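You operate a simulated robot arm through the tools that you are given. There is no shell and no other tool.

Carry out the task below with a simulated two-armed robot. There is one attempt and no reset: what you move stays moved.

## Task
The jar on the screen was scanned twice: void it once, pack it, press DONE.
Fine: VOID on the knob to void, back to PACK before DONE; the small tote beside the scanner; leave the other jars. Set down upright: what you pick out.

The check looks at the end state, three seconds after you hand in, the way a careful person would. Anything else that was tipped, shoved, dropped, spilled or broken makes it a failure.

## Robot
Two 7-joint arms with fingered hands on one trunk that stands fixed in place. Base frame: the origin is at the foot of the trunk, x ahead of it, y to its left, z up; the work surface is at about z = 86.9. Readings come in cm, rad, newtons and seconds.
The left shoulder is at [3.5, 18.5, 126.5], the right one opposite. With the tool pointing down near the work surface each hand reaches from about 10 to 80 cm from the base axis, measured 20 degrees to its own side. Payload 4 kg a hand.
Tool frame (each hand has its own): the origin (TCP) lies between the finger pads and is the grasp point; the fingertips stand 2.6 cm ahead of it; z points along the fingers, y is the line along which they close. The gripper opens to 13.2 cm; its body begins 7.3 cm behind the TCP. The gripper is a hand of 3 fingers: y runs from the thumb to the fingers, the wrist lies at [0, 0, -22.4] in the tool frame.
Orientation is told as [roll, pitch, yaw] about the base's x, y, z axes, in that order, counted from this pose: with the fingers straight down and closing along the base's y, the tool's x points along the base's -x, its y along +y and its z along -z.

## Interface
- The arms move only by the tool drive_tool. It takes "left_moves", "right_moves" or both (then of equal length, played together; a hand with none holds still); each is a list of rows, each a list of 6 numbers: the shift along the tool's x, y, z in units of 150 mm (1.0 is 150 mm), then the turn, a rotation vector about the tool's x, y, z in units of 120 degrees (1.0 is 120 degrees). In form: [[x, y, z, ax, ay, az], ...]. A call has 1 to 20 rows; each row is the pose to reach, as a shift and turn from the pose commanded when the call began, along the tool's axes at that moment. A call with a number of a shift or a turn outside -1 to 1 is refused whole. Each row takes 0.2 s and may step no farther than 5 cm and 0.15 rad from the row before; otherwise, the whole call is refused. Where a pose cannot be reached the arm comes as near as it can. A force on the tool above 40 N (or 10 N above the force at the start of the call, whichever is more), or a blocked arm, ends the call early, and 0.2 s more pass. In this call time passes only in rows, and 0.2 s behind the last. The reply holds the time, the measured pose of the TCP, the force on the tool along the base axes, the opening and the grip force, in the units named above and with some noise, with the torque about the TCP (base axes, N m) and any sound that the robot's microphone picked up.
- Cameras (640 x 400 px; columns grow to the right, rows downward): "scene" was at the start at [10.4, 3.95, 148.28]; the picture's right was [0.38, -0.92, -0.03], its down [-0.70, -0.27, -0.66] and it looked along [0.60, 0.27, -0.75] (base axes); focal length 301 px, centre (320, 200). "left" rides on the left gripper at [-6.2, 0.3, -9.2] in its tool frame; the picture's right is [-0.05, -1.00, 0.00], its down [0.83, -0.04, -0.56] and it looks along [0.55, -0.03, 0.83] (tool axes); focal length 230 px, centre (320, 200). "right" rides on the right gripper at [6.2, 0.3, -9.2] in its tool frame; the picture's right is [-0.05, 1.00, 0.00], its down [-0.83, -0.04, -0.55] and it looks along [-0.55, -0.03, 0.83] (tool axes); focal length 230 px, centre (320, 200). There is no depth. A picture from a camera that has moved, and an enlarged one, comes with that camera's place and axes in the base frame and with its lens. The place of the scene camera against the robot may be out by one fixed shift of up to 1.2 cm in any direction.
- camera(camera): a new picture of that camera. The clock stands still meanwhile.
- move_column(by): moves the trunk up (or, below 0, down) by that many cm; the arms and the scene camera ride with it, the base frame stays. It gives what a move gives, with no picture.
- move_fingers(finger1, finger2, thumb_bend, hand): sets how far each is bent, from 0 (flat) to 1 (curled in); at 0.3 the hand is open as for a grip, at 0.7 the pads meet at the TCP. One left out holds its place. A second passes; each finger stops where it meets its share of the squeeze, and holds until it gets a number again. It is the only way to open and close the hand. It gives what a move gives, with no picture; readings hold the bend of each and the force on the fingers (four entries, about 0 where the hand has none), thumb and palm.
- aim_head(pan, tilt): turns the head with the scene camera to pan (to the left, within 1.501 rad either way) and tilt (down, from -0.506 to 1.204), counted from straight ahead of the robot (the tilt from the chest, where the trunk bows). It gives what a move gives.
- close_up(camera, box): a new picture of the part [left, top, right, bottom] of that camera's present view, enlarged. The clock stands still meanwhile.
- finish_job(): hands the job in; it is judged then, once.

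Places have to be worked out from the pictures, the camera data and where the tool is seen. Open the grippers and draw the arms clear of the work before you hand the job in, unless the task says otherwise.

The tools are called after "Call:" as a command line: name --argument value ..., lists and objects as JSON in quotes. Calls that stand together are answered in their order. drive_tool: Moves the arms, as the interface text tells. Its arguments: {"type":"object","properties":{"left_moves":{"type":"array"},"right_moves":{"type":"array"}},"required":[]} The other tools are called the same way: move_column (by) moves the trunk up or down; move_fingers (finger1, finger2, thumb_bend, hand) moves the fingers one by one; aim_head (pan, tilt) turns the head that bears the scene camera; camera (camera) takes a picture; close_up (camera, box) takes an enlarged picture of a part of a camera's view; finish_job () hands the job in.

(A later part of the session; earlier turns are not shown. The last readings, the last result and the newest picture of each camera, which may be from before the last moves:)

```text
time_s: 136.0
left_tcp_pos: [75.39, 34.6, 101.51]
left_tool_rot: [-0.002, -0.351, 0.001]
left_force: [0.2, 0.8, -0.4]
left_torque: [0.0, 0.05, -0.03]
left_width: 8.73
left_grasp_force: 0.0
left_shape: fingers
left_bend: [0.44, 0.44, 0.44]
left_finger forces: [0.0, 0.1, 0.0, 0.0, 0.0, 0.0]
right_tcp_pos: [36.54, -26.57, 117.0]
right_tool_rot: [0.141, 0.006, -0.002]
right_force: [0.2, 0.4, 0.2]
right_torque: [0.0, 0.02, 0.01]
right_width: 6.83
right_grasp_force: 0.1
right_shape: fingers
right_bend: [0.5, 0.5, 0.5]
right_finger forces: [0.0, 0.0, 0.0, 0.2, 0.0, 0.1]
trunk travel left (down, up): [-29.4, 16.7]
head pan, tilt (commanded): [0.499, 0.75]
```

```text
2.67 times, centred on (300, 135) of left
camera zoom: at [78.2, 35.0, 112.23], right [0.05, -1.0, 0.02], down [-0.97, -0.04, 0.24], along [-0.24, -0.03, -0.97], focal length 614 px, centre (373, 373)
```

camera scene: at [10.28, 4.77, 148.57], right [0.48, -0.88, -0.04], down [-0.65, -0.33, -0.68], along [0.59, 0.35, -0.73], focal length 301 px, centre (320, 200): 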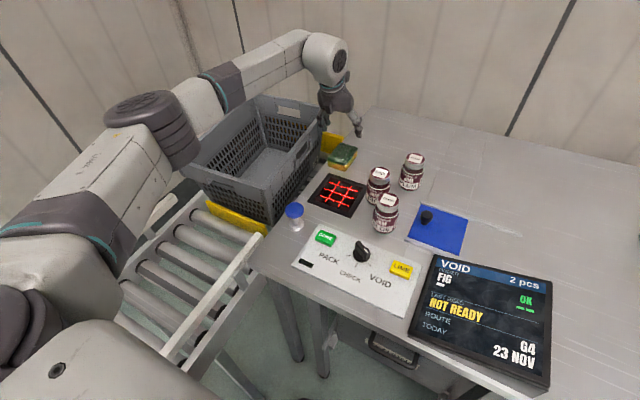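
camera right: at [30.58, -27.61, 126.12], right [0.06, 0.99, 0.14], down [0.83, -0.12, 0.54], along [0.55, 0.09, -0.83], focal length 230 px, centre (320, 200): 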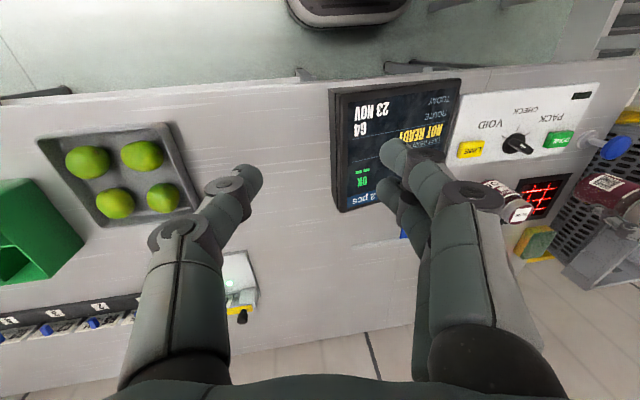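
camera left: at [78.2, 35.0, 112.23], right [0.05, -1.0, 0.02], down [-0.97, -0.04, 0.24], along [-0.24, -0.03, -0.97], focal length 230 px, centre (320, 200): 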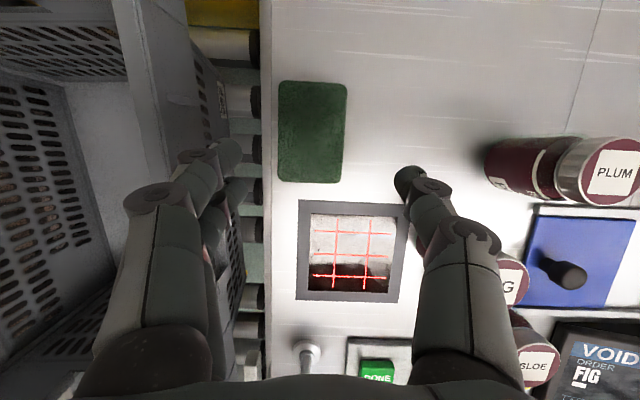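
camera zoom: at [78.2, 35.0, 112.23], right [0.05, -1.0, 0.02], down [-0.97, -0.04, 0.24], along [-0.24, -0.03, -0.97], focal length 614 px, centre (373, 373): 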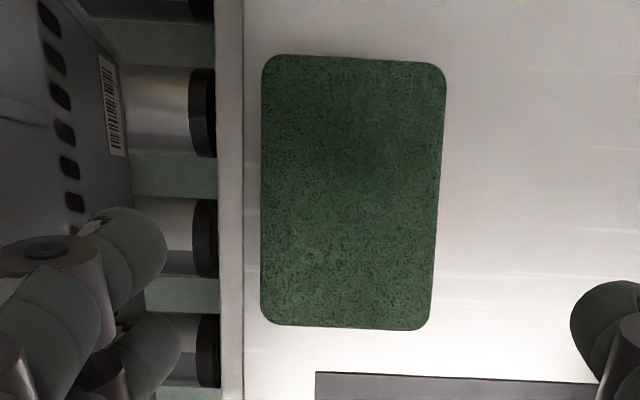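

I'll try the wipe. Narrowing the fingers slightly to keep off the tote, I descend on the sponge.

Call:
move_fingers --hand "left" --finger1 0.46 --finger2 0.46 --thumb_bend 0.46

Call:
drive_tool --left_moves '[[0.055, -0.005, 0.18, 0, 0, 0], [0.11, -0.01, 0.36, 0, 0, 0], [0.165, -0.01, 0.54, 0, 0, 0]]'

Call:
camera --camera "left"

Call:
close_up --camera "scene" --box '[290, 80, 400, 200]'

```text
time_s: 137.0
left_tcp_pos: [75.38, 34.75, 101.6]
left_tool_rot: [0.0, -0.35, 0.002]
left_force: [-1.3, 0.3, -0.4]
left_torque: [0.02, -0.03, 0.0]
left_width: 8.18
left_grasp_force: 0.1
left_shape: fingers
left_bend: [0.46, 0.46, 0.46]
left_finger forces: [0.0, 0.0, 0.0, 0.1, 0.1, 0.1]
right_tcp_pos: [36.42, -26.66, 117.02]
right_tool_rot: [0.141, 0.005, -0.004]
right_force: [-0.3, 0.2, -0.1]
right_torque: [-0.01, 0.01, 0.01]
right_width: 6.85
right_grasp_force: 0.1
right_shape: fingers
right_bend: [0.5, 0.5, 0.5]
right_finger forces: [0.1, 0.0, 0.0, 0.1, 0.1, 0.0]
trunk travel left (down, up): [-29.4, 16.7]
head pan, tilt (commanded): [0.499, 0.75]
```

```text
time_s: 137.8
left_tcp_pos: [75.84, 34.38, 93.0]
left_tool_rot: [0.0, -0.348, 0.001]
left_force: [-0.6, -0.2, 0.5]
left_torque: [-0.03, -0.02, -0.01]
left_width: 8.18
left_grasp_force: 0.0
left_shape: fingers
left_bend: [0.46, 0.46, 0.46]
left_finger forces: [0.1, 0.0, 0.0, 0.0, 0.0, 0.1]
right_tcp_pos: [36.45, -26.44, 117.01]
right_tool_rot: [0.142, 0.005, -0.004]
right_force: [0.2, 0.1, -0.4]
right_torque: [-0.01, 0.0, -0.02]
right_width: 6.84
right_grasp_force: 0.1
right_shape: fingers
right_bend: [0.5, 0.5, 0.5]
right_finger forces: [0.0, 0.0, 0.0, 0.0, 0.0, 0.1]
trunk travel left (down, up): [-29.4, 16.7]
head pan, tilt (commanded): [0.499, 0.75]
```

```text
taken
camera left: at [78.58, 34.81, 103.71], right [0.05, -1.0, 0.02], down [-0.97, -0.04, 0.24], along [-0.24, -0.03, -0.97], focal length 230 px, centre (320, 200)
```

left: 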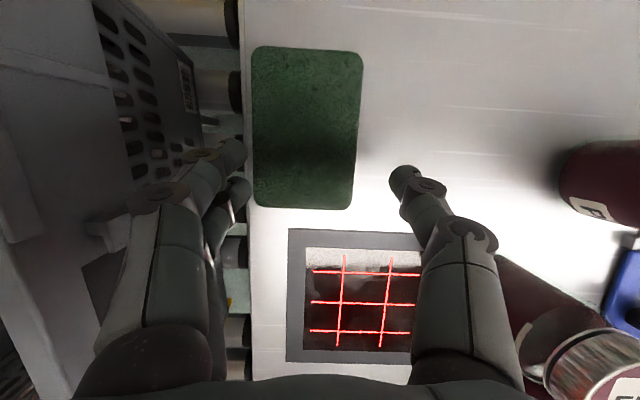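

```text
3.33 times, centred on (345, 140) of scene
camera zoom: at [10.23, 4.78, 148.58], right [0.48, -0.88, -0.04], down [-0.65, -0.33, -0.69], along [0.59, 0.35, -0.73], focal length 1004 px, centre (237, 400)
```

zoom: 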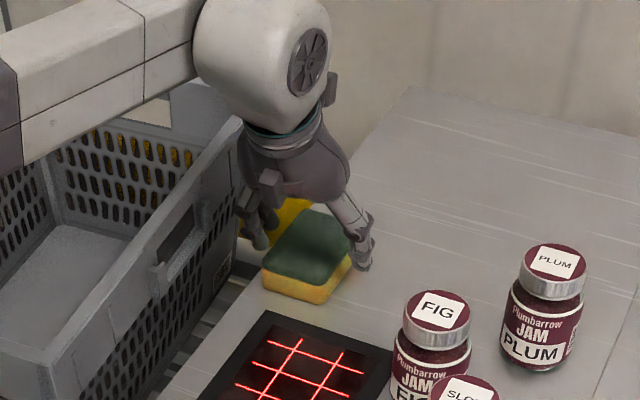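

Fingers straddle the sponge. I shift 0.5 cm toward +y, lower the last 2.8 cm, and close gently.

Call:
drive_tool --left_moves '[[0.007, 0.033, 0.097, 0, 0, 0], [0.0137, 0.033, 0.194, 0, 0, 0]]'

Call:
move_fingers --hand "left" --finger1 0.58 --finger2 0.58 --thumb_bend 0.58

Call:
camera --camera "left"

```text
time_s: 138.4
left_tcp_pos: [76.77, 34.92, 90.03]
left_tool_rot: [0.001, -0.349, 0.001]
left_force: [-0.1, 0.3, 0.0]
left_torque: [0.02, 0.01, -0.02]
left_width: 8.19
left_grasp_force: 0.0
left_shape: fingers
left_bend: [0.46, 0.46, 0.46]
left_finger forces: [0.1, 0.0, 0.0, 0.0, 0.0, 0.0]
right_tcp_pos: [36.47, -26.58, 116.99]
right_tool_rot: [0.141, 0.005, -0.003]
right_force: [-0.1, 0.1, 0.3]
right_torque: [-0.02, 0.0, 0.04]
right_width: 6.85
right_grasp_force: 0.1
right_shape: fingers
right_bend: [0.5, 0.5, 0.5]
right_finger forces: [0.0, 0.0, 0.0, 0.0, 0.1, 0.0]
trunk travel left (down, up): [-29.4, 16.7]
head pan, tilt (commanded): [0.499, 0.75]
```

```text
time_s: 139.4
left_tcp_pos: [76.68, 34.96, 90.22]
left_tool_rot: [0.0, -0.351, 0.001]
left_force: [-0.2, -0.1, 0.1]
left_torque: [0.0, 0.0, -0.01]
left_width: 6.39
left_grasp_force: 7.6
left_shape: fingers
left_bend: [0.52, 0.52, 0.53]
left_finger forces: [3.8, 3.6, 0.0, 0.1, 7.5, 0.1]
right_tcp_pos: [36.54, -26.57, 117.02]
right_tool_rot: [0.142, 0.006, -0.004]
right_force: [-0.3, 0.5, -0.1]
right_torque: [-0.01, 0.02, -0.03]
right_width: 6.84
right_grasp_force: 0.1
right_shape: fingers
right_bend: [0.5, 0.5, 0.5]
right_finger forces: [0.0, 0.1, 0.1, 0.1, 0.0, 0.0]
trunk travel left (down, up): [-29.4, 16.7]
head pan, tilt (commanded): [0.499, 0.75]
```

```text
taken
camera left: at [79.36, 35.25, 100.91], right [0.05, -1.0, 0.02], down [-0.97, -0.04, 0.24], along [-0.24, -0.03, -0.97], focal length 230 px, centre (320, 200)
```

left: 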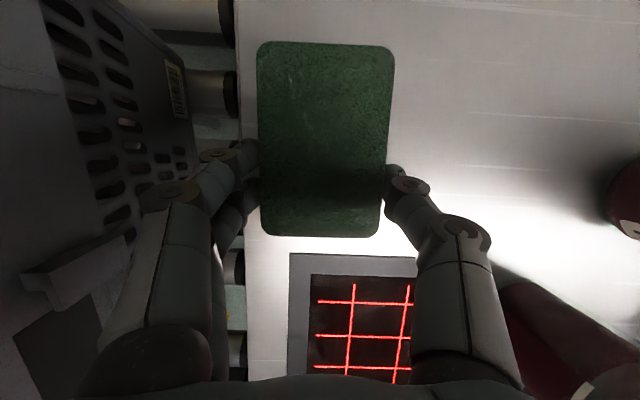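

The sponge is held (7.6 N). I remember this pose (76.7, 35.0, 90.2) for returning it. I lift it and carry it over the scanner glass.

Call:
drive_tool --left_moves '[[-0.0684, 0, -0.188, 0, 0, 0], [0.2032, -0.1, -0.2868, 0, 0, 0], [0.4747, -0.2, -0.3856, 0, 0, 0], [0.7463, -0.3, -0.4844, 0, 0, 0]]'

Call:
camera --camera "left"

Call:
close_up --camera "scene" --box '[280, 110, 420, 240]'

```text
time_s: 140.4
left_tcp_pos: [63.83, 30.33, 93.19]
left_tool_rot: [-0.001, -0.353, 0.003]
left_force: [-0.5, -0.4, 0.3]
left_torque: [0.0, -0.03, 0.0]
left_width: 6.38
left_grasp_force: 7.7
left_shape: fingers
left_bend: [0.52, 0.52, 0.53]
left_finger forces: [3.8, 3.7, 0.0, 0.0, 7.5, 0.0]
right_tcp_pos: [36.34, -26.6, 117.02]
right_tool_rot: [0.141, 0.003, -0.004]
right_force: [0.0, -0.2, -0.1]
right_torque: [0.0, -0.01, -0.01]
right_width: 6.85
right_grasp_force: 0.0
right_shape: fingers
right_bend: [0.5, 0.5, 0.5]
right_finger forces: [0.1, 0.0, 0.0, 0.1, 0.0, 0.1]
trunk travel left (down, up): [-29.4, 16.7]
head pan, tilt (commanded): [0.499, 0.75]
```

```text
taken
camera left: at [66.44, 30.7, 103.97], right [0.05, -1.0, 0.02], down [-0.97, -0.05, 0.24], along [-0.24, -0.03, -0.97], focal length 230 px, centre (320, 200)
```

left: 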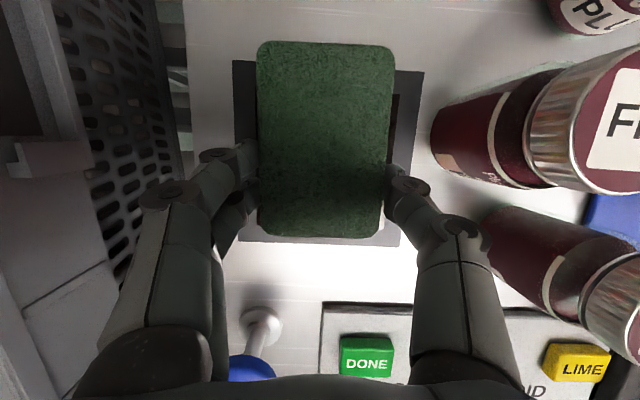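

```text
3.08 times, centred on (350, 175) of scene
camera zoom: at [10.07, 4.74, 148.6], right [0.48, -0.88, -0.03], down [-0.65, -0.33, -0.69], along [0.59, 0.35, -0.73], focal length 927 px, centre (228, 277)
```

zoom: 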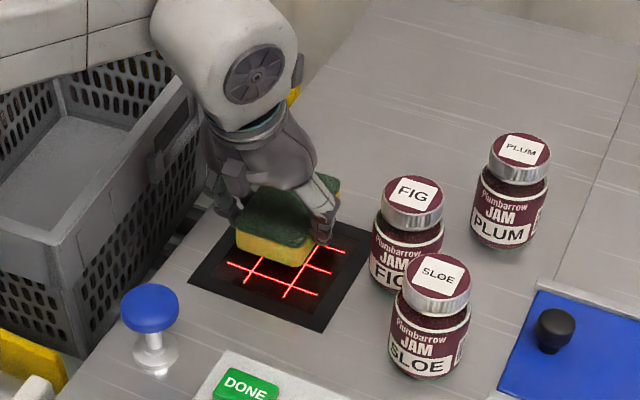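

The sponge is above the glass with clearance to FIG. I lower it onto the glass lightly.

Call:
drive_tool --left_moves '[[0.03, -0.03, 0.09, 0, 0, 0], [0.0593, -0.047, 0.163, 0, 0, 0]]'

Call:
drive_tool --left_moves '[[0.0046, 0, 0.0125, 0, 0, 0], [0.0092, 0, 0.025, 0, 0, 0]]'

Call:
close_up --camera "scene" --box '[410, 250, 560, 380]'

```text
time_s: 141.0
left_tcp_pos: [63.88, 29.49, 90.56]
left_tool_rot: [0.001, -0.35, 0.0]
left_force: [-0.1, 0.1, -0.8]
left_torque: [0.01, 0.02, 0.01]
left_width: 6.37
left_grasp_force: 6.9
left_shape: fingers
left_bend: [0.52, 0.52, 0.53]
left_finger forces: [3.8, 3.8, 0.0, 0.0, 7.5, 0.0]
right_tcp_pos: [36.37, -26.54, 117.04]
right_tool_rot: [0.141, 0.005, -0.003]
right_force: [0.6, 0.2, -0.1]
right_torque: [0.01, 0.02, -0.01]
right_width: 6.82
right_grasp_force: 0.0
right_shape: fingers
right_bend: [0.5, 0.5, 0.5]
right_finger forces: [0.0, 0.1, 0.0, 0.0, 0.0, 0.1]
trunk travel left (down, up): [-29.4, 16.7]
head pan, tilt (commanded): [0.499, 0.75]
```

```text
time_s: 141.6
left_tcp_pos: [63.91, 29.83, 90.26]
left_tool_rot: [0.001, -0.349, 0.004]
left_force: [-0.8, 0.3, -0.1]
left_torque: [0.01, -0.01, 0.0]
left_width: 6.39
left_grasp_force: 7.9
left_shape: fingers
left_bend: [0.52, 0.52, 0.53]
left_finger forces: [3.8, 3.7, 0.1, 0.0, 7.6, 0.1]
right_tcp_pos: [36.48, -26.65, 116.99]
right_tool_rot: [0.142, 0.005, -0.003]
right_force: [0.0, -0.5, -0.4]
right_torque: [0.0, 0.01, -0.03]
right_width: 6.84
right_grasp_force: 0.2
right_shape: fingers
right_bend: [0.5, 0.5, 0.5]
right_finger forces: [0.0, 0.1, 0.0, 0.0, 0.0, 0.1]
trunk travel left (down, up): [-29.4, 16.7]
head pan, tilt (commanded): [0.499, 0.75]
```

```text
3.08 times, centred on (485, 315) of scene
camera zoom: at [10.19, 4.77, 148.58], right [0.48, -0.88, -0.04], down [-0.65, -0.33, -0.69], along [0.59, 0.35, -0.73], focal length 927 px, centre (-188, -154)
```

zoom: 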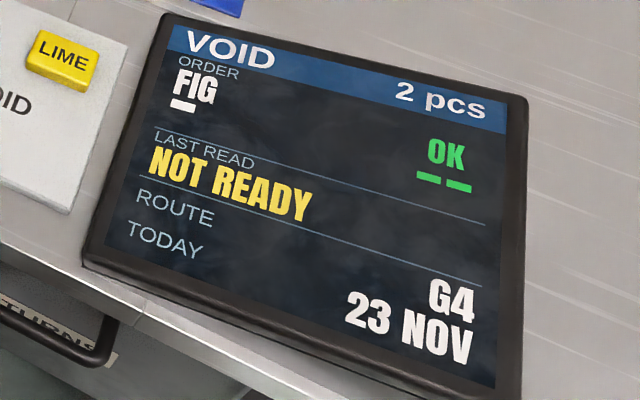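

No contact yet; I lower a few more millimetres.

Call:
drive_tool --left_moves '[[0.0046, 0, 0.0125, 0, 0, 0], [0.0092, 0, 0.025, 0, 0, 0]]'

```text
time_s: 142.2
left_tcp_pos: [63.84, 29.66, 89.95]
left_tool_rot: [0.0, -0.353, 0.002]
left_force: [2.2, 2.3, 11.2]
left_torque: [0.04, -0.11, 0.01]
left_width: 6.36
left_grasp_force: 8.9
left_shape: fingers
left_bend: [0.52, 0.52, 0.54]
left_finger forces: [4.8, 4.6, 0.0, 0.1, 7.7, 0.0]
right_tcp_pos: [36.37, -26.55, 117.12]
right_tool_rot: [0.143, 0.003, -0.004]
right_force: [0.8, 0.4, -0.5]
right_torque: [0.0, 0.01, 0.01]
right_width: 6.81
right_grasp_force: 0.1
right_shape: fingers
right_bend: [0.5, 0.5, 0.5]
right_finger forces: [0.0, 0.0, 0.0, 0.0, 0.0, 0.0]
trunk travel left (down, up): [-29.4, 16.7]
head pan, tilt (commanded): [0.499, 0.75]
```

Contact at 11 N. I wipe the glass with several gentle strokes, keeping away from FIG.

Call:
drive_tool --left_moves '[[0, 0.083, 0, 0, 0, 0], [0, 0.167, 0, 0, 0, 0], [0.1253, 0.167, -0.0456, 0, 0, 0], [0.1253, 0.033, -0.0456, 0, 0, 0], [0.1253, -0.1, -0.0456, 0, 0, 0], [0.1253, 0.033, -0.0456, 0, 0, 0], [0, 0.033, 0, 0, 0, 0], [-0.094, 0.1, 0.0342, 0, 0, 0], [-0.094, 0.167, 0.0342, 0, 0, 0], [0, 0.167, 0, 0, 0, 0], [0.1253, 0.167, -0.0456, 0, 0, 0], [0.1253, 0, -0.0456, 0, 0, 0], [0.1253, -0.1, -0.0456, 0, 0, 0], [0, 0, 0, 0, 0, 0]]'

Call:
close_up --camera "scene" --box '[410, 250, 560, 380]'

Call:
camera --camera "left"

```text
time_s: 145.2
left_tcp_pos: [63.91, 29.53, 89.76]
left_tool_rot: [-0.001, -0.349, 0.0]
left_force: [-3.7, -2.2, 5.7]
left_torque: [-0.09, 0.08, -0.02]
left_width: 6.35
left_grasp_force: 7.6
left_shape: fingers
left_bend: [0.53, 0.53, 0.54]
left_finger forces: [3.6, 3.4, 0.0, 0.0, 9.1, 0.0]
right_tcp_pos: [36.44, -26.58, 117.05]
right_tool_rot: [0.142, 0.005, -0.003]
right_force: [0.1, -0.1, 0.5]
right_torque: [-0.02, -0.02, 0.06]
right_width: 6.83
right_grasp_force: 0.0
right_shape: fingers
right_bend: [0.5, 0.5, 0.5]
right_finger forces: [0.1, 0.0, 0.0, 0.0, 0.0, 0.1]
trunk travel left (down, up): [-29.4, 16.7]
head pan, tilt (commanded): [0.499, 0.75]
```

```text
3.08 times, centred on (485, 315) of scene
camera zoom: at [10.1, 4.74, 148.59], right [0.48, -0.88, -0.04], down [-0.65, -0.33, -0.69], along [0.59, 0.35, -0.73], focal length 927 px, centre (-188, -154)
```

zoom: 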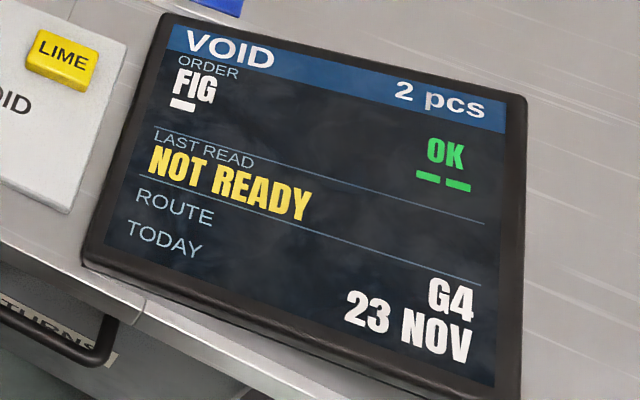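

```text
taken
camera left: at [66.46, 29.85, 100.49], right [0.05, -1.0, 0.02], down [-0.97, -0.04, 0.24], along [-0.24, -0.03, -0.97], focal length 230 px, centre (320, 200)
```

left: 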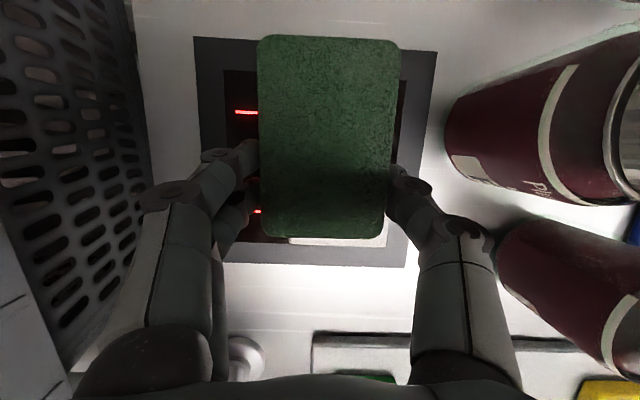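

The screen is unchanged. I lift the sponge and look at the glass.

Call:
drive_tool --left_moves '[[-0.0684, 0.05, -0.188, 0, 0, 0], [-0.2, 0.15, -0.25, 0, 0, 0], [-0.5, 0.25, -0.15, 0, 0, 0], [-0.77, 0.35, -0.05, 0, 0, 0]]'

Call:
close_up --camera "scene" --box '[316, 172, 366, 212]'

Call:
camera --camera "left"

```text
time_s: 146.2
left_tcp_pos: [74.42, 35.12, 94.54]
left_tool_rot: [0.001, -0.348, 0.002]
left_force: [0.5, -0.6, -0.7]
left_torque: [-0.03, 0.05, 0.01]
left_width: 6.35
left_grasp_force: 7.2
left_shape: fingers
left_bend: [0.53, 0.53, 0.54]
left_finger forces: [3.9, 3.8, 0.1, 0.0, 7.6, 0.0]
right_tcp_pos: [36.55, -26.66, 117.02]
right_tool_rot: [0.142, 0.006, -0.003]
right_force: [0.8, 0.4, 0.6]
right_torque: [-0.01, 0.02, -0.01]
right_width: 6.81
right_grasp_force: 0.0
right_shape: fingers
right_bend: [0.5, 0.5, 0.5]
right_finger forces: [0.0, 0.1, 0.0, 0.0, 0.1, 0.1]
trunk travel left (down, up): [-29.4, 16.7]
head pan, tilt (commanded): [0.499, 0.75]
```

```text
10.00 times, centred on (341, 192) of scene
camera zoom: at [10.29, 4.71, 148.57], right [0.48, -0.88, -0.04], down [-0.65, -0.33, -0.69], along [0.59, 0.35, -0.73], focal length 3012 px, centre (110, 280)
```

zoom: 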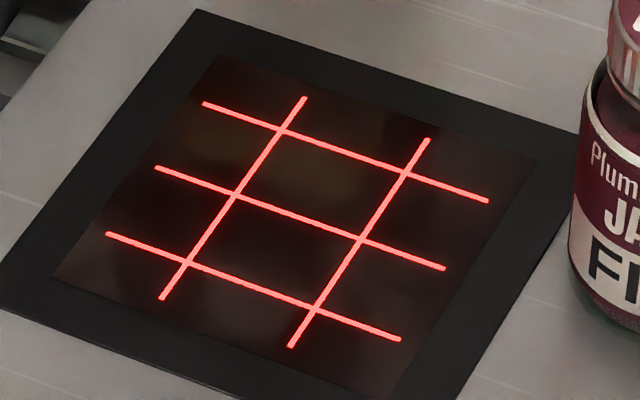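

```text
taken
camera left: at [77.08, 35.4, 105.34], right [0.05, -1.0, 0.02], down [-0.97, -0.05, 0.24], along [-0.24, -0.03, -0.97], focal length 230 px, centre (320, 200)
```

left: 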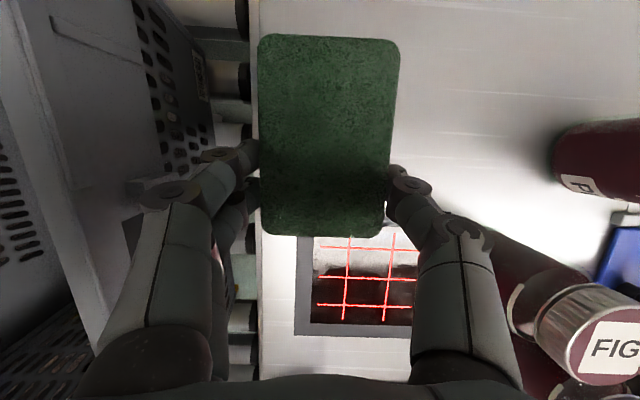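

The "film" was just a reflection (it changed with the hand's position), so wiping isn't the answer. I return the sponge exactly to where it was.

Call:
drive_tool --left_moves '[[-0.1, -0.011, 0.05, 0, 0, 0], [-0.0714, -0.0107, 0.15, 0, 0, 0], [-0.055, -0.0107, 0.25, 0, 0, 0], [-0.0427, -0.0107, 0.3235, 0, 0, 0]]'

Call:
camera --camera "left"

```text
time_s: 147.2
left_tcp_pos: [76.59, 34.96, 90.08]
left_tool_rot: [0.0, -0.349, 0.002]
left_force: [0.2, 0.5, 0.3]
left_torque: [-0.01, 0.01, 0.0]
left_width: 6.38
left_grasp_force: 7.1
left_shape: fingers
left_bend: [0.53, 0.53, 0.54]
left_finger forces: [3.8, 3.8, 0.0, 0.1, 7.6, 0.1]
right_tcp_pos: [36.42, -26.58, 117.1]
right_tool_rot: [0.141, 0.006, -0.003]
right_force: [-0.2, 0.7, 0.1]
right_torque: [-0.01, -0.01, 0.01]
right_width: 6.84
right_grasp_force: 0.1
right_shape: fingers
right_bend: [0.5, 0.5, 0.5]
right_finger forces: [0.0, 0.0, 0.0, 0.0, 0.0, 0.0]
trunk travel left (down, up): [-29.4, 16.7]
head pan, tilt (commanded): [0.499, 0.75]
```

```text
taken
camera left: at [79.29, 35.2, 100.72], right [0.05, -1.0, 0.02], down [-0.97, -0.04, 0.24], along [-0.24, -0.03, -0.97], focal length 230 px, centre (320, 200)
```

left: 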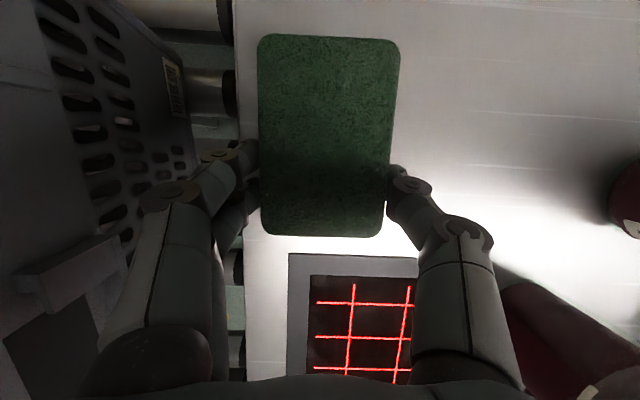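

It matches the original view. I lower 2 mm more, open, and withdraw upward.

Call:
drive_tool --left_moves '[[0.0046, 0, 0.0125, 0, 0, 0]]'

Call:
move_fingers --hand "left" --finger1 0.46 --finger2 0.46 --thumb_bend 0.46

Call:
drive_tool --left_moves '[[-0.0456, 0, -0.125, 0, 0, 0], [-0.12, 0, -0.33, 0, 0, 0], [-0.2, 0, -0.55, 0, 0, 0], [-0.25, 0, -0.8, 0, 0, 0]]'

Call:
camera --camera "left"

Call:
camera --camera "scene"

```text
time_s: 147.6
left_tcp_pos: [76.6, 34.89, 89.79]
left_tool_rot: [0.001, -0.349, 0.001]
left_force: [0.4, -0.5, -0.1]
left_torque: [-0.02, -0.02, -0.01]
left_width: 6.36
left_grasp_force: 7.7
left_shape: fingers
left_bend: [0.53, 0.53, 0.54]
left_finger forces: [3.8, 3.9, 0.1, 0.0, 7.6, 0.0]
right_tcp_pos: [36.38, -26.53, 117.02]
right_tool_rot: [0.143, 0.005, -0.006]
right_force: [0.2, -0.8, 0.7]
right_torque: [-0.03, 0.02, 0.0]
right_width: 6.84
right_grasp_force: 0.0
right_shape: fingers
right_bend: [0.5, 0.5, 0.5]
right_finger forces: [0.0, 0.0, 0.0, 0.0, 0.1, 0.0]
trunk travel left (down, up): [-29.4, 16.7]
head pan, tilt (commanded): [0.499, 0.75]
```

```text
time_s: 148.6
left_tcp_pos: [76.63, 35.11, 89.91]
left_tool_rot: [0.001, -0.349, 0.001]
left_force: [-0.7, -0.5, 0.1]
left_torque: [0.02, 0.02, -0.02]
left_width: 8.05
left_grasp_force: 0.2
left_shape: fingers
left_bend: [0.46, 0.46, 0.46]
left_finger forces: [0.0, 0.1, 0.1, 0.1, 0.0, 0.1]
right_tcp_pos: [36.46, -26.59, 116.97]
right_tool_rot: [0.142, 0.005, -0.003]
right_force: [0.1, 0.1, -0.2]
right_torque: [0.02, -0.04, 0.01]
right_width: 6.84
right_grasp_force: 0.0
right_shape: fingers
right_bend: [0.5, 0.5, 0.5]
right_finger forces: [0.0, 0.0, 0.1, 0.0, 0.1, 0.0]
trunk travel left (down, up): [-29.4, 16.7]
head pan, tilt (commanded): [0.499, 0.75]
```

```text
time_s: 149.6
left_tcp_pos: [76.04, 34.91, 102.68]
left_tool_rot: [0.001, -0.351, 0.002]
left_force: [-0.2, 0.7, 0.8]
left_torque: [0.0, 0.01, 0.02]
left_width: 8.07
left_grasp_force: 0.0
left_shape: fingers
left_bend: [0.46, 0.46, 0.46]
left_finger forces: [0.1, 0.0, 0.0, 0.1, 0.2, 0.1]
right_tcp_pos: [36.32, -26.55, 117.0]
right_tool_rot: [0.141, 0.006, -0.004]
right_force: [0.6, 0.7, -0.6]
right_torque: [0.02, 0.02, -0.01]
right_width: 6.81
right_grasp_force: 0.0
right_shape: fingers
right_bend: [0.5, 0.5, 0.5]
right_finger forces: [0.0, 0.0, 0.1, 0.0, 0.0, 0.0]
trunk travel left (down, up): [-29.4, 16.7]
head pan, tilt (commanded): [0.499, 0.75]
```

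```text
taken
camera left: at [78.75, 35.2, 113.31], right [0.05, -1.0, 0.02], down [-0.97, -0.04, 0.24], along [-0.24, -0.03, -0.97], focal length 230 px, centre (320, 200)
```

left: 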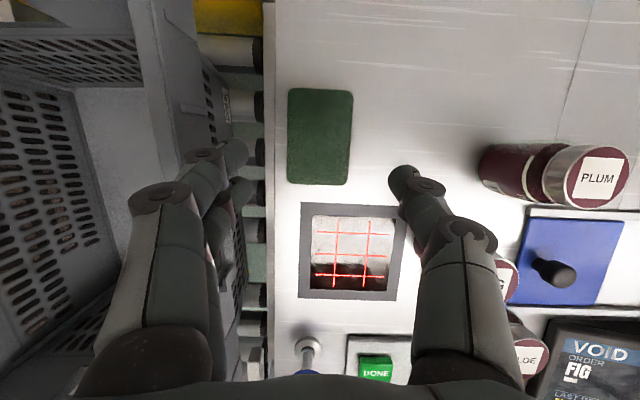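

```text
taken
camera scene: at [10.09, 4.76, 148.6], right [0.48, -0.88, -0.03], down [-0.65, -0.33, -0.69], along [0.59, 0.35, -0.73], focal length 301 px, centre (320, 200)
```

scene: 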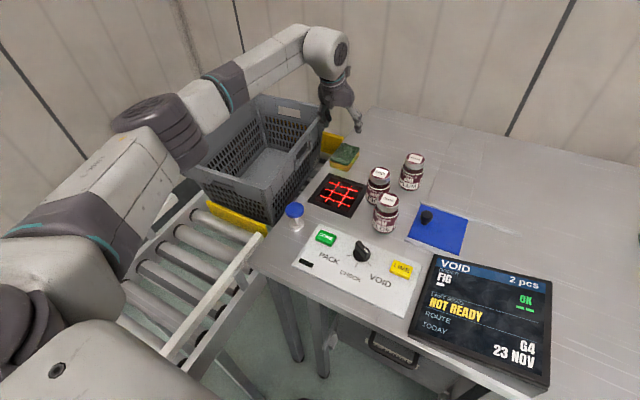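

The sponge is back. I take a closer look at the other devices (route unit with SET key, screen, hatch) through the right-hand camera for any clue about "NOT READY".

Call:
close_up --camera "right" --box '[200, 230, 290, 335]'

Call:
close_up --camera "right" --box '[320, 60, 640, 260]'

Call:
close_up --camera "scene" --box '[400, 195, 480, 260]'

Call:
close_up --camera "scene" --box '[360, 155, 430, 240]'

```text
3.81 times, centred on (245, 282) of right
camera zoom: at [30.37, -27.55, 126.2], right [0.06, 0.99, 0.14], down [0.83, -0.12, 0.54], along [0.55, 0.09, -0.83], focal length 876 px, centre (606, -114)
```

zoom: 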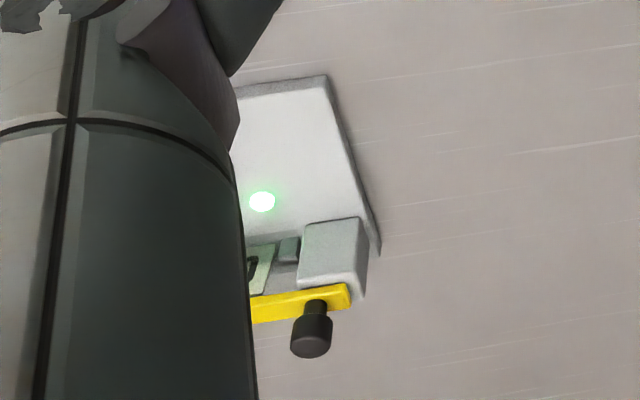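

```text
2.00 times, centred on (480, 160) of right
camera zoom: at [30.37, -27.55, 126.2], right [0.06, 0.99, 0.14], down [0.83, -0.12, 0.54], along [0.55, 0.09, -0.83], focal length 460 px, centre (0, 280)
```

zoom: 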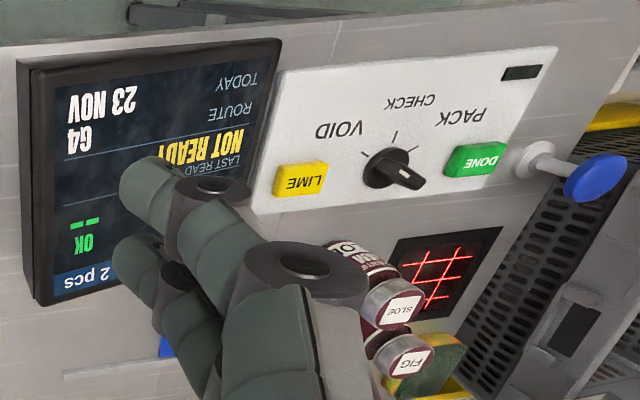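

```text
6.15 times, centred on (440, 228) of scene
camera zoom: at [10.09, 4.76, 148.6], right [0.48, -0.88, -0.03], down [-0.65, -0.33, -0.69], along [0.59, 0.35, -0.73], focal length 1854 px, centre (-418, 31)
```

zoom: 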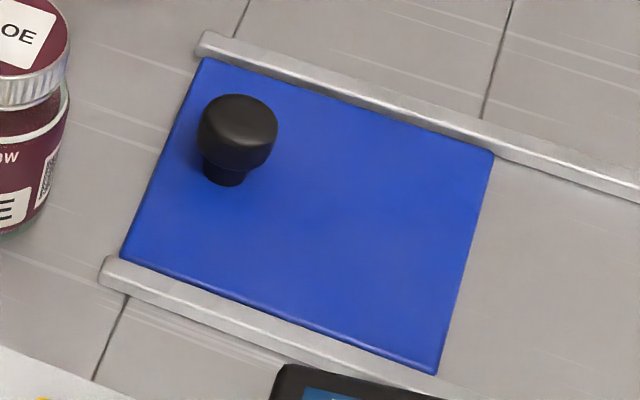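

```text
4.71 times, centred on (395, 198) of scene
camera zoom: at [10.09, 4.76, 148.6], right [0.48, -0.88, -0.03], down [-0.65, -0.33, -0.69], along [0.59, 0.35, -0.73], focal length 1418 px, centre (-33, 212)
```

zoom: 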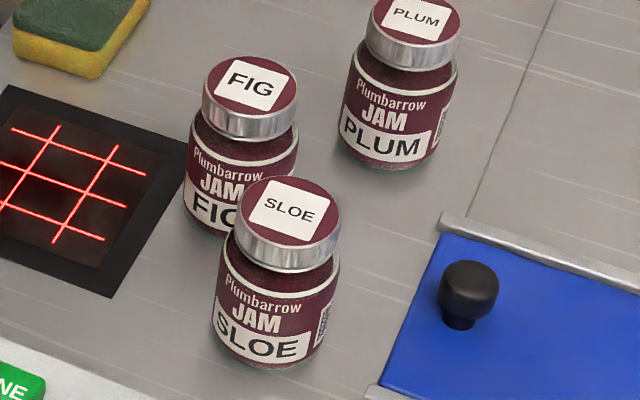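

Let me double-check the knob's pointer.

Call:
close_up --camera "right" --box '[480, 110, 580, 180]'

Call:
close_up --camera "scene" --box '[330, 230, 400, 285]'

```text
5.71 times, centred on (530, 145) of right
camera zoom: at [30.37, -27.55, 126.2], right [0.06, 0.99, 0.14], down [0.83, -0.12, 0.54], along [0.55, 0.09, -0.83], focal length 1315 px, centre (-880, 514)
```

zoom: 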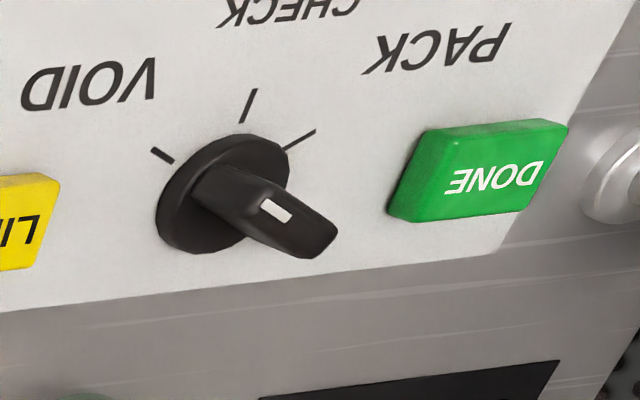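

```text
7.27 times, centred on (365, 258) of scene
camera zoom: at [10.09, 4.76, 148.6], right [0.48, -0.88, -0.03], down [-0.65, -0.33, -0.69], along [0.59, 0.35, -0.73], focal length 2191 px, centre (-7, -218)
```

zoom: 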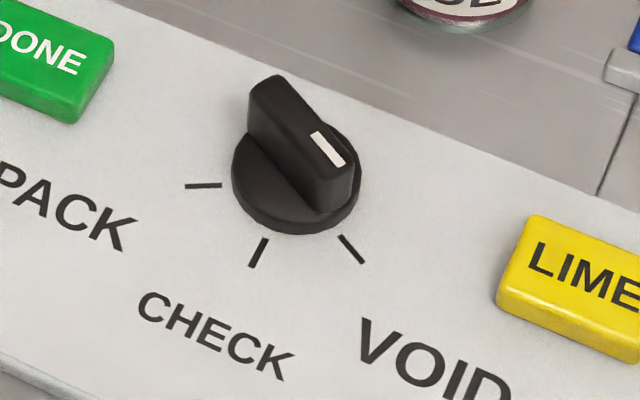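

The knob is properly at VOID. I look around the rest of the room for anything that could govern the reader (signs, switches, cables).

Call:
aim_head --pan 0.3 --tilt 0.2

Call:
camera --camera "scene"

Call:
aim_head --pan -0.9 --tilt 0.4

Call:
camera --camera "scene"

Call:
aim_head --pan 1.2 --tilt 0.5

Call:
camera --camera "scene"

```text
time_s: 150.6
left_tcp_pos: [76.15, 34.95, 102.43]
left_tool_rot: [0.001, -0.349, 0.002]
left_force: [-0.1, 0.1, 0.0]
left_torque: [0.01, 0.07, 0.01]
left_width: 8.08
left_grasp_force: 0.1
left_shape: fingers
left_bend: [0.46, 0.46, 0.46]
left_finger forces: [0.1, 0.1, 0.0, 0.0, 0.1, 0.0]
right_tcp_pos: [36.46, -26.57, 117.06]
right_tool_rot: [0.141, 0.004, -0.003]
right_force: [0.2, 0.3, 1.0]
right_torque: [-0.01, 0.05, 0.01]
right_width: 6.86
right_grasp_force: 0.2
right_shape: fingers
right_bend: [0.5, 0.5, 0.5]
right_finger forces: [0.1, 0.0, 0.0, 0.1, 0.0, 0.0]
trunk travel left (down, up): [-29.4, 16.7]
head pan, tilt (commanded): [0.3, 0.201]
```

```text
taken
camera scene: at [12.18, 3.56, 153.41], right [0.3, -0.96, -0.02], down [-0.26, -0.06, -0.96], along [0.92, 0.29, -0.27], focal length 301 px, centre (320, 200)
```

scene: 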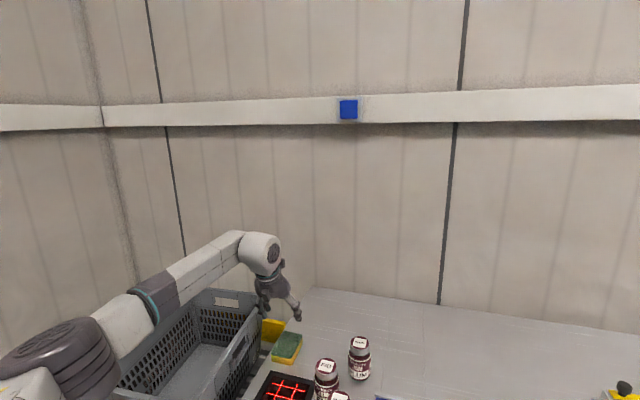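

```text
time_s: 152.0
left_tcp_pos: [76.19, 34.85, 102.47]
left_tool_rot: [0.0, -0.349, 0.001]
left_force: [0.3, -0.6, 1.3]
left_torque: [0.04, 0.0, 0.02]
left_width: 8.06
left_grasp_force: 0.1
left_shape: fingers
left_bend: [0.46, 0.46, 0.46]
left_finger forces: [0.0, 0.0, 0.0, 0.0, 0.1, 0.0]
right_tcp_pos: [36.38, -26.54, 116.98]
right_tool_rot: [0.142, 0.006, -0.003]
right_force: [0.2, -0.2, 0.2]
right_torque: [0.03, 0.01, 0.0]
right_width: 6.82
right_grasp_force: 0.0
right_shape: fingers
right_bend: [0.5, 0.5, 0.5]
right_finger forces: [0.1, 0.0, 0.0, 0.1, 0.0, 0.0]
trunk travel left (down, up): [-29.4, 16.7]
head pan, tilt (commanded): [-0.901, 0.4]
```

```text
taken
camera scene: at [8.91, -6.46, 151.8], right [-0.78, -0.62, 0.06], down [-0.31, 0.3, -0.9], along [0.54, -0.72, -0.43], focal length 301 px, centre (320, 200)
```

scene: 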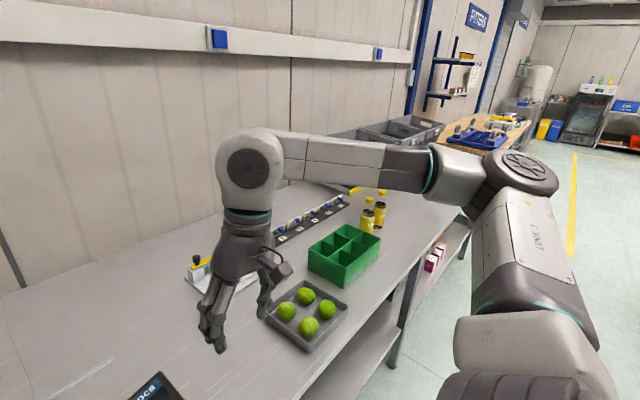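

```text
time_s: 154.0
left_tcp_pos: [76.06, 34.87, 102.45]
left_tool_rot: [-0.001, -0.35, 0.003]
left_force: [-0.2, -0.5, -0.7]
left_torque: [0.0, 0.0, -0.01]
left_width: 8.06
left_grasp_force: 0.1
left_shape: fingers
left_bend: [0.46, 0.46, 0.46]
left_finger forces: [0.0, 0.0, 0.0, 0.1, 0.0, 0.1]
right_tcp_pos: [36.37, -26.61, 117.11]
right_tool_rot: [0.141, 0.005, -0.005]
right_force: [-0.2, -0.1, 0.0]
right_torque: [0.03, 0.0, 0.03]
right_width: 6.84
right_grasp_force: 0.0
right_shape: fingers
right_bend: [0.5, 0.5, 0.5]
right_finger forces: [0.0, 0.1, 0.0, 0.1, 0.0, 0.0]
trunk travel left (down, up): [-29.4, 16.7]
head pan, tilt (commanded): [1.201, 0.499]
```

```text
taken
camera scene: at [6.39, 9.28, 151.07], right [0.93, -0.36, -0.07], down [-0.24, -0.45, -0.86], along [0.28, 0.82, -0.5], focal length 301 px, centre (320, 200)
```

scene: 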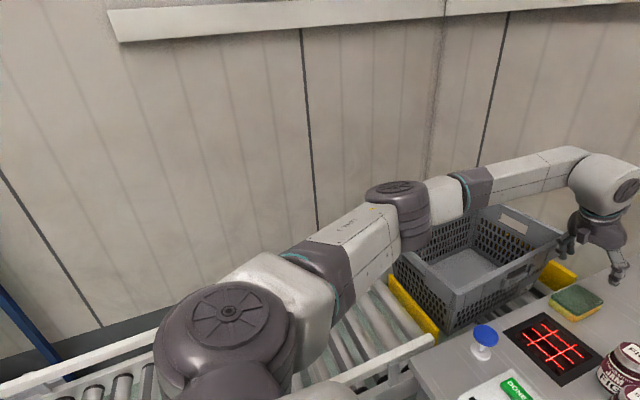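

Nothing else governs it, and "NOT READY" may simply be an old message. The laser lines run along x and y, so perhaps they must cross all bars: the jar axis should be aligned with x rather than at 30°. I'll retry that way, first going back over FIG.

Call:
drive_tool --left_moves '[[0.059, 0, -0.163, 0, 0.0556, 0], [0.118, 0, -0.327, 0, 0.111, 0], [0.1767, 0, -0.49, 0, 0.1667, 0]]'

Call:
drive_tool --left_moves '[[0.02, -0.097, 0, 0, 0, -0.065], [0.04, -0.193, 0, 0, 0, -0.13], [0.06, -0.29, 0, 0, 0, -0.195], [0.08, -0.387, 0, 0, 0, -0.26], [0.1, -0.484, 0, 0, 0, -0.325], [0.12, -0.58, 0, 0, 0, -0.39], [0.14, -0.677, 0, 0, 0, -0.455], [0.16, -0.774, 0, 0, 0, -0.52], [0.18, -0.87, 0, 0, 0, -0.585], [0.2, -0.967, 0, 0, 0, -0.65]]'

Call:
aim_head --pan 0.5 --tilt 0.75

Call:
camera --camera "left"

```text
time_s: 154.8
left_tcp_pos: [71.19, 34.76, 108.36]
left_tool_rot: [0.0, 0.003, 0.001]
left_force: [-0.2, 0.8, -0.4]
left_torque: [-0.01, 0.03, -0.01]
left_width: 8.04
left_grasp_force: 0.1
left_shape: fingers
left_bend: [0.46, 0.46, 0.46]
left_finger forces: [0.0, 0.1, 0.0, 0.0, 0.0, 0.0]
right_tcp_pos: [36.45, -26.53, 117.01]
right_tool_rot: [0.141, 0.006, -0.004]
right_force: [-0.5, -0.3, -0.3]
right_torque: [0.0, 0.03, -0.01]
right_width: 6.81
right_grasp_force: 0.0
right_shape: fingers
right_bend: [0.5, 0.5, 0.5]
right_finger forces: [0.0, 0.1, 0.0, 0.0, 0.1, 0.0]
trunk travel left (down, up): [-29.4, 16.7]
head pan, tilt (commanded): [1.201, 0.499]
```

```text
time_s: 157.0
left_tcp_pos: [68.18, 20.38, 108.44]
left_tool_rot: [0.0, 0.001, 1.365]
left_force: [-0.1, 0.0, -0.2]
left_torque: [-0.02, 0.01, 0.0]
left_width: 8.07
left_grasp_force: 0.0
left_shape: fingers
left_bend: [0.46, 0.46, 0.46]
left_finger forces: [0.0, 0.0, 0.1, 0.1, 0.0, 0.0]
right_tcp_pos: [36.46, -26.59, 117.01]
right_tool_rot: [0.142, 0.005, -0.003]
right_force: [1.0, 0.1, 0.5]
right_torque: [0.0, 0.05, -0.04]
right_width: 6.83
right_grasp_force: 0.1
right_shape: fingers
right_bend: [0.5, 0.5, 0.5]
right_finger forces: [0.0, 0.0, 0.0, 0.0, 0.0, 0.0]
trunk travel left (down, up): [-29.4, 16.7]
head pan, tilt (commanded): [1.201, 0.499]
```

```text
time_s: 158.1
left_tcp_pos: [68.16, 20.35, 108.58]
left_tool_rot: [0.0, 0.001, 1.362]
left_force: [-0.3, 0.4, 0.0]
left_torque: [-0.03, -0.01, -0.01]
left_width: 8.07
left_grasp_force: 0.1
left_shape: fingers
left_bend: [0.46, 0.46, 0.46]
left_finger forces: [0.0, 0.0, 0.0, 0.0, 0.0, 0.0]
right_tcp_pos: [36.56, -26.57, 116.9]
right_tool_rot: [0.142, 0.006, -0.004]
right_force: [0.4, -0.2, -0.3]
right_torque: [-0.01, -0.01, 0.01]
right_width: 6.83
right_grasp_force: 0.0
right_shape: fingers
right_bend: [0.5, 0.5, 0.5]
right_finger forces: [0.0, 0.0, 0.0, 0.1, 0.1, 0.0]
trunk travel left (down, up): [-29.4, 16.7]
head pan, tilt (commanded): [0.499, 0.75]
```

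```text
taken
camera left: at [69.15, 26.45, 117.66], right [0.99, -0.16, 0.0], down [-0.13, -0.82, 0.56], along [-0.09, -0.55, -0.83], focal length 230 px, centre (320, 200)
```

left: 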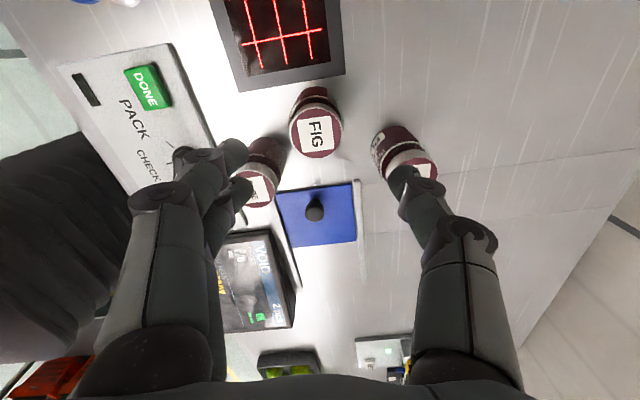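

FIG is at about (67.6, 19.8). I correct, descend and grasp it again.

Call:
drive_tool --left_moves '[[0.02, 0.015, 0.25, 0, 0, 0], [0.043, 0.03, 0.5, 0, 0, 0], [0.043, 0.03, 0.7, 0, 0, 0], [0.043, 0.03, 0.88, 0, 0, 0], [0.043, 0.03, 0.975, 0, 0, 0]]'

Call:
move_fingers --hand "left" --finger1 0.64 --finger2 0.64 --thumb_bend 0.64

Call:
drive_tool --left_moves '[[0, 0, -0.15, 0, 0, 0], [0, 0, -0.4, 0, 0, 0], [0, 0, -0.7, 0, 0, 0], [0, 0, -1.0, 0, 0, 0]]'

Call:
camera --camera "left"

```text
time_s: 159.3
left_tcp_pos: [67.38, 19.79, 93.81]
left_tool_rot: [0.0, 0.0, 1.363]
left_force: [-0.2, 0.5, -1.0]
left_torque: [-0.01, 0.0, -0.01]
left_width: 8.09
left_grasp_force: 0.1
left_shape: fingers
left_bend: [0.46, 0.46, 0.46]
left_finger forces: [0.0, 0.0, 0.0, 0.1, 0.0, 0.1]
right_tcp_pos: [36.44, -26.6, 117.04]
right_tool_rot: [0.141, 0.005, -0.003]
right_force: [0.1, -0.3, -0.6]
right_torque: [-0.03, 0.0, 0.0]
right_width: 6.85
right_grasp_force: 0.1
right_shape: fingers
right_bend: [0.5, 0.5, 0.5]
right_finger forces: [0.1, 0.1, 0.0, 0.1, 0.0, 0.0]
trunk travel left (down, up): [-29.4, 16.7]
head pan, tilt (commanded): [0.499, 0.75]
```

```text
time_s: 160.3
left_tcp_pos: [67.36, 19.72, 93.93]
left_tool_rot: [-0.001, 0.002, 1.364]
left_force: [-0.5, 0.2, 0.5]
left_torque: [0.02, 0.05, 0.01]
left_width: 5.45
left_grasp_force: 13.2
left_shape: fingers
left_bend: [0.55, 0.55, 0.58]
left_finger forces: [6.8, 7.0, 0.1, 0.0, 13.3, 0.0]
right_tcp_pos: [36.53, -26.56, 116.96]
right_tool_rot: [0.142, 0.007, -0.003]
right_force: [-0.1, -0.1, -0.2]
right_torque: [-0.04, 0.03, -0.02]
right_width: 6.84
right_grasp_force: 0.0
right_shape: fingers
right_bend: [0.5, 0.5, 0.5]
right_finger forces: [0.1, 0.0, 0.0, 0.0, 0.0, 0.0]
trunk travel left (down, up): [-29.4, 16.7]
head pan, tilt (commanded): [0.499, 0.75]
```

```text
time_s: 161.3
left_tcp_pos: [67.44, 19.86, 108.97]
left_tool_rot: [0.002, 0.0, 1.363]
left_force: [-0.4, 0.4, -3.1]
left_torque: [0.05, 0.0, 0.0]
left_width: 5.45
left_grasp_force: 13.7
left_shape: fingers
left_bend: [0.55, 0.55, 0.58]
left_finger forces: [6.8, 6.8, 0.0, 0.1, 13.3, 0.0]
right_tcp_pos: [36.44, -26.73, 116.95]
right_tool_rot: [0.141, 0.007, -0.002]
right_force: [-0.1, -1.1, -0.1]
right_torque: [0.0, -0.01, -0.01]
right_width: 6.84
right_grasp_force: 0.1
right_shape: fingers
right_bend: [0.5, 0.5, 0.5]
right_finger forces: [0.0, 0.0, 0.1, 0.0, 0.0, 0.0]
trunk travel left (down, up): [-29.4, 16.7]
head pan, tilt (commanded): [0.499, 0.75]
```

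```text
taken
camera left: at [68.47, 25.89, 118.17], right [0.99, -0.16, 0.0], down [-0.13, -0.82, 0.55], along [-0.09, -0.55, -0.83], focal length 230 px, centre (320, 200)
```

left: 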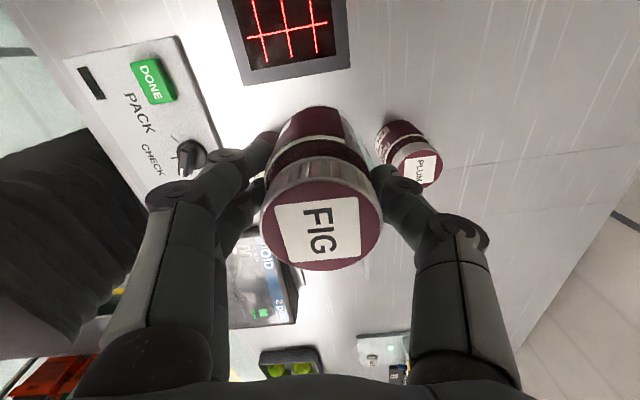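

FIG is held again. I move back to staging and yaw so the barcode faces −x (azimuth 180°).

Call:
drive_tool --left_moves '[[-0.0056, 0.0807, -0.0167, 0, 0, 0.0657], [-0.0112, 0.1613, -0.0333, 0, 0, 0.1313], [-0.0168, 0.242, -0.05, 0, 0, 0.197], [-0.0223, 0.3227, -0.0667, 0, 0, 0.2627], [-0.0279, 0.4033, -0.0833, 0, 0, 0.3283], [-0.0335, 0.484, -0.1, 0, 0, 0.394], [-0.0391, 0.5647, -0.1167, 0, 0, 0.4597], [-0.0447, 0.6453, -0.1333, 0, 0, 0.5253], [-0.0503, 0.726, -0.15, 0, 0, 0.591], [-0.0558, 0.8067, -0.1667, 0, 0, 0.6567], [-0.0614, 0.8873, -0.1833, 0, 0, 0.7223], [-0.067, 0.968, -0.2, 0, 0, 0.788]]'

Call:
camera --camera "scene"

Call:
close_up --camera "scene" --box '[290, 90, 400, 220]'

```text
time_s: 163.9
left_tcp_pos: [53.6, 23.98, 111.87]
left_tool_rot: [-0.001, -0.001, -0.29]
left_force: [0.9, 0.7, -3.4]
left_torque: [0.0, 0.0, -0.02]
left_width: 5.44
left_grasp_force: 13.1
left_shape: fingers
left_bend: [0.55, 0.55, 0.58]
left_finger forces: [6.7, 6.9, 0.0, 0.0, 13.2, 0.0]
right_tcp_pos: [36.51, -26.59, 117.06]
right_tool_rot: [0.141, 0.005, -0.003]
right_force: [0.5, 0.0, -0.6]
right_torque: [0.0, -0.03, -0.01]
right_width: 6.83
right_grasp_force: 0.1
right_shape: fingers
right_bend: [0.5, 0.5, 0.5]
right_finger forces: [0.1, 0.0, 0.0, 0.1, 0.0, 0.1]
trunk travel left (down, up): [-29.4, 16.7]
head pan, tilt (commanded): [0.499, 0.75]
```

```text
taken
camera scene: at [10.17, 4.82, 148.58], right [0.48, -0.88, -0.03], down [-0.65, -0.33, -0.69], along [0.59, 0.35, -0.73], focal length 301 px, centre (320, 200)
```

scene: 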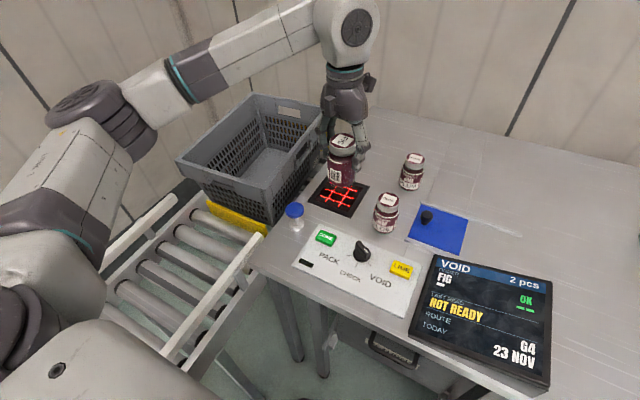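

```text
3.08 times, centred on (345, 155) of scene
camera zoom: at [10.17, 4.82, 148.58], right [0.48, -0.88, -0.03], down [-0.65, -0.33, -0.69], along [0.59, 0.35, -0.73], focal length 927 px, centre (243, 338)
```

zoom: 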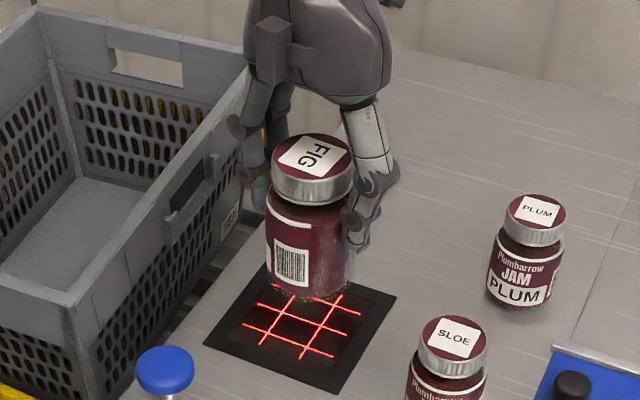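

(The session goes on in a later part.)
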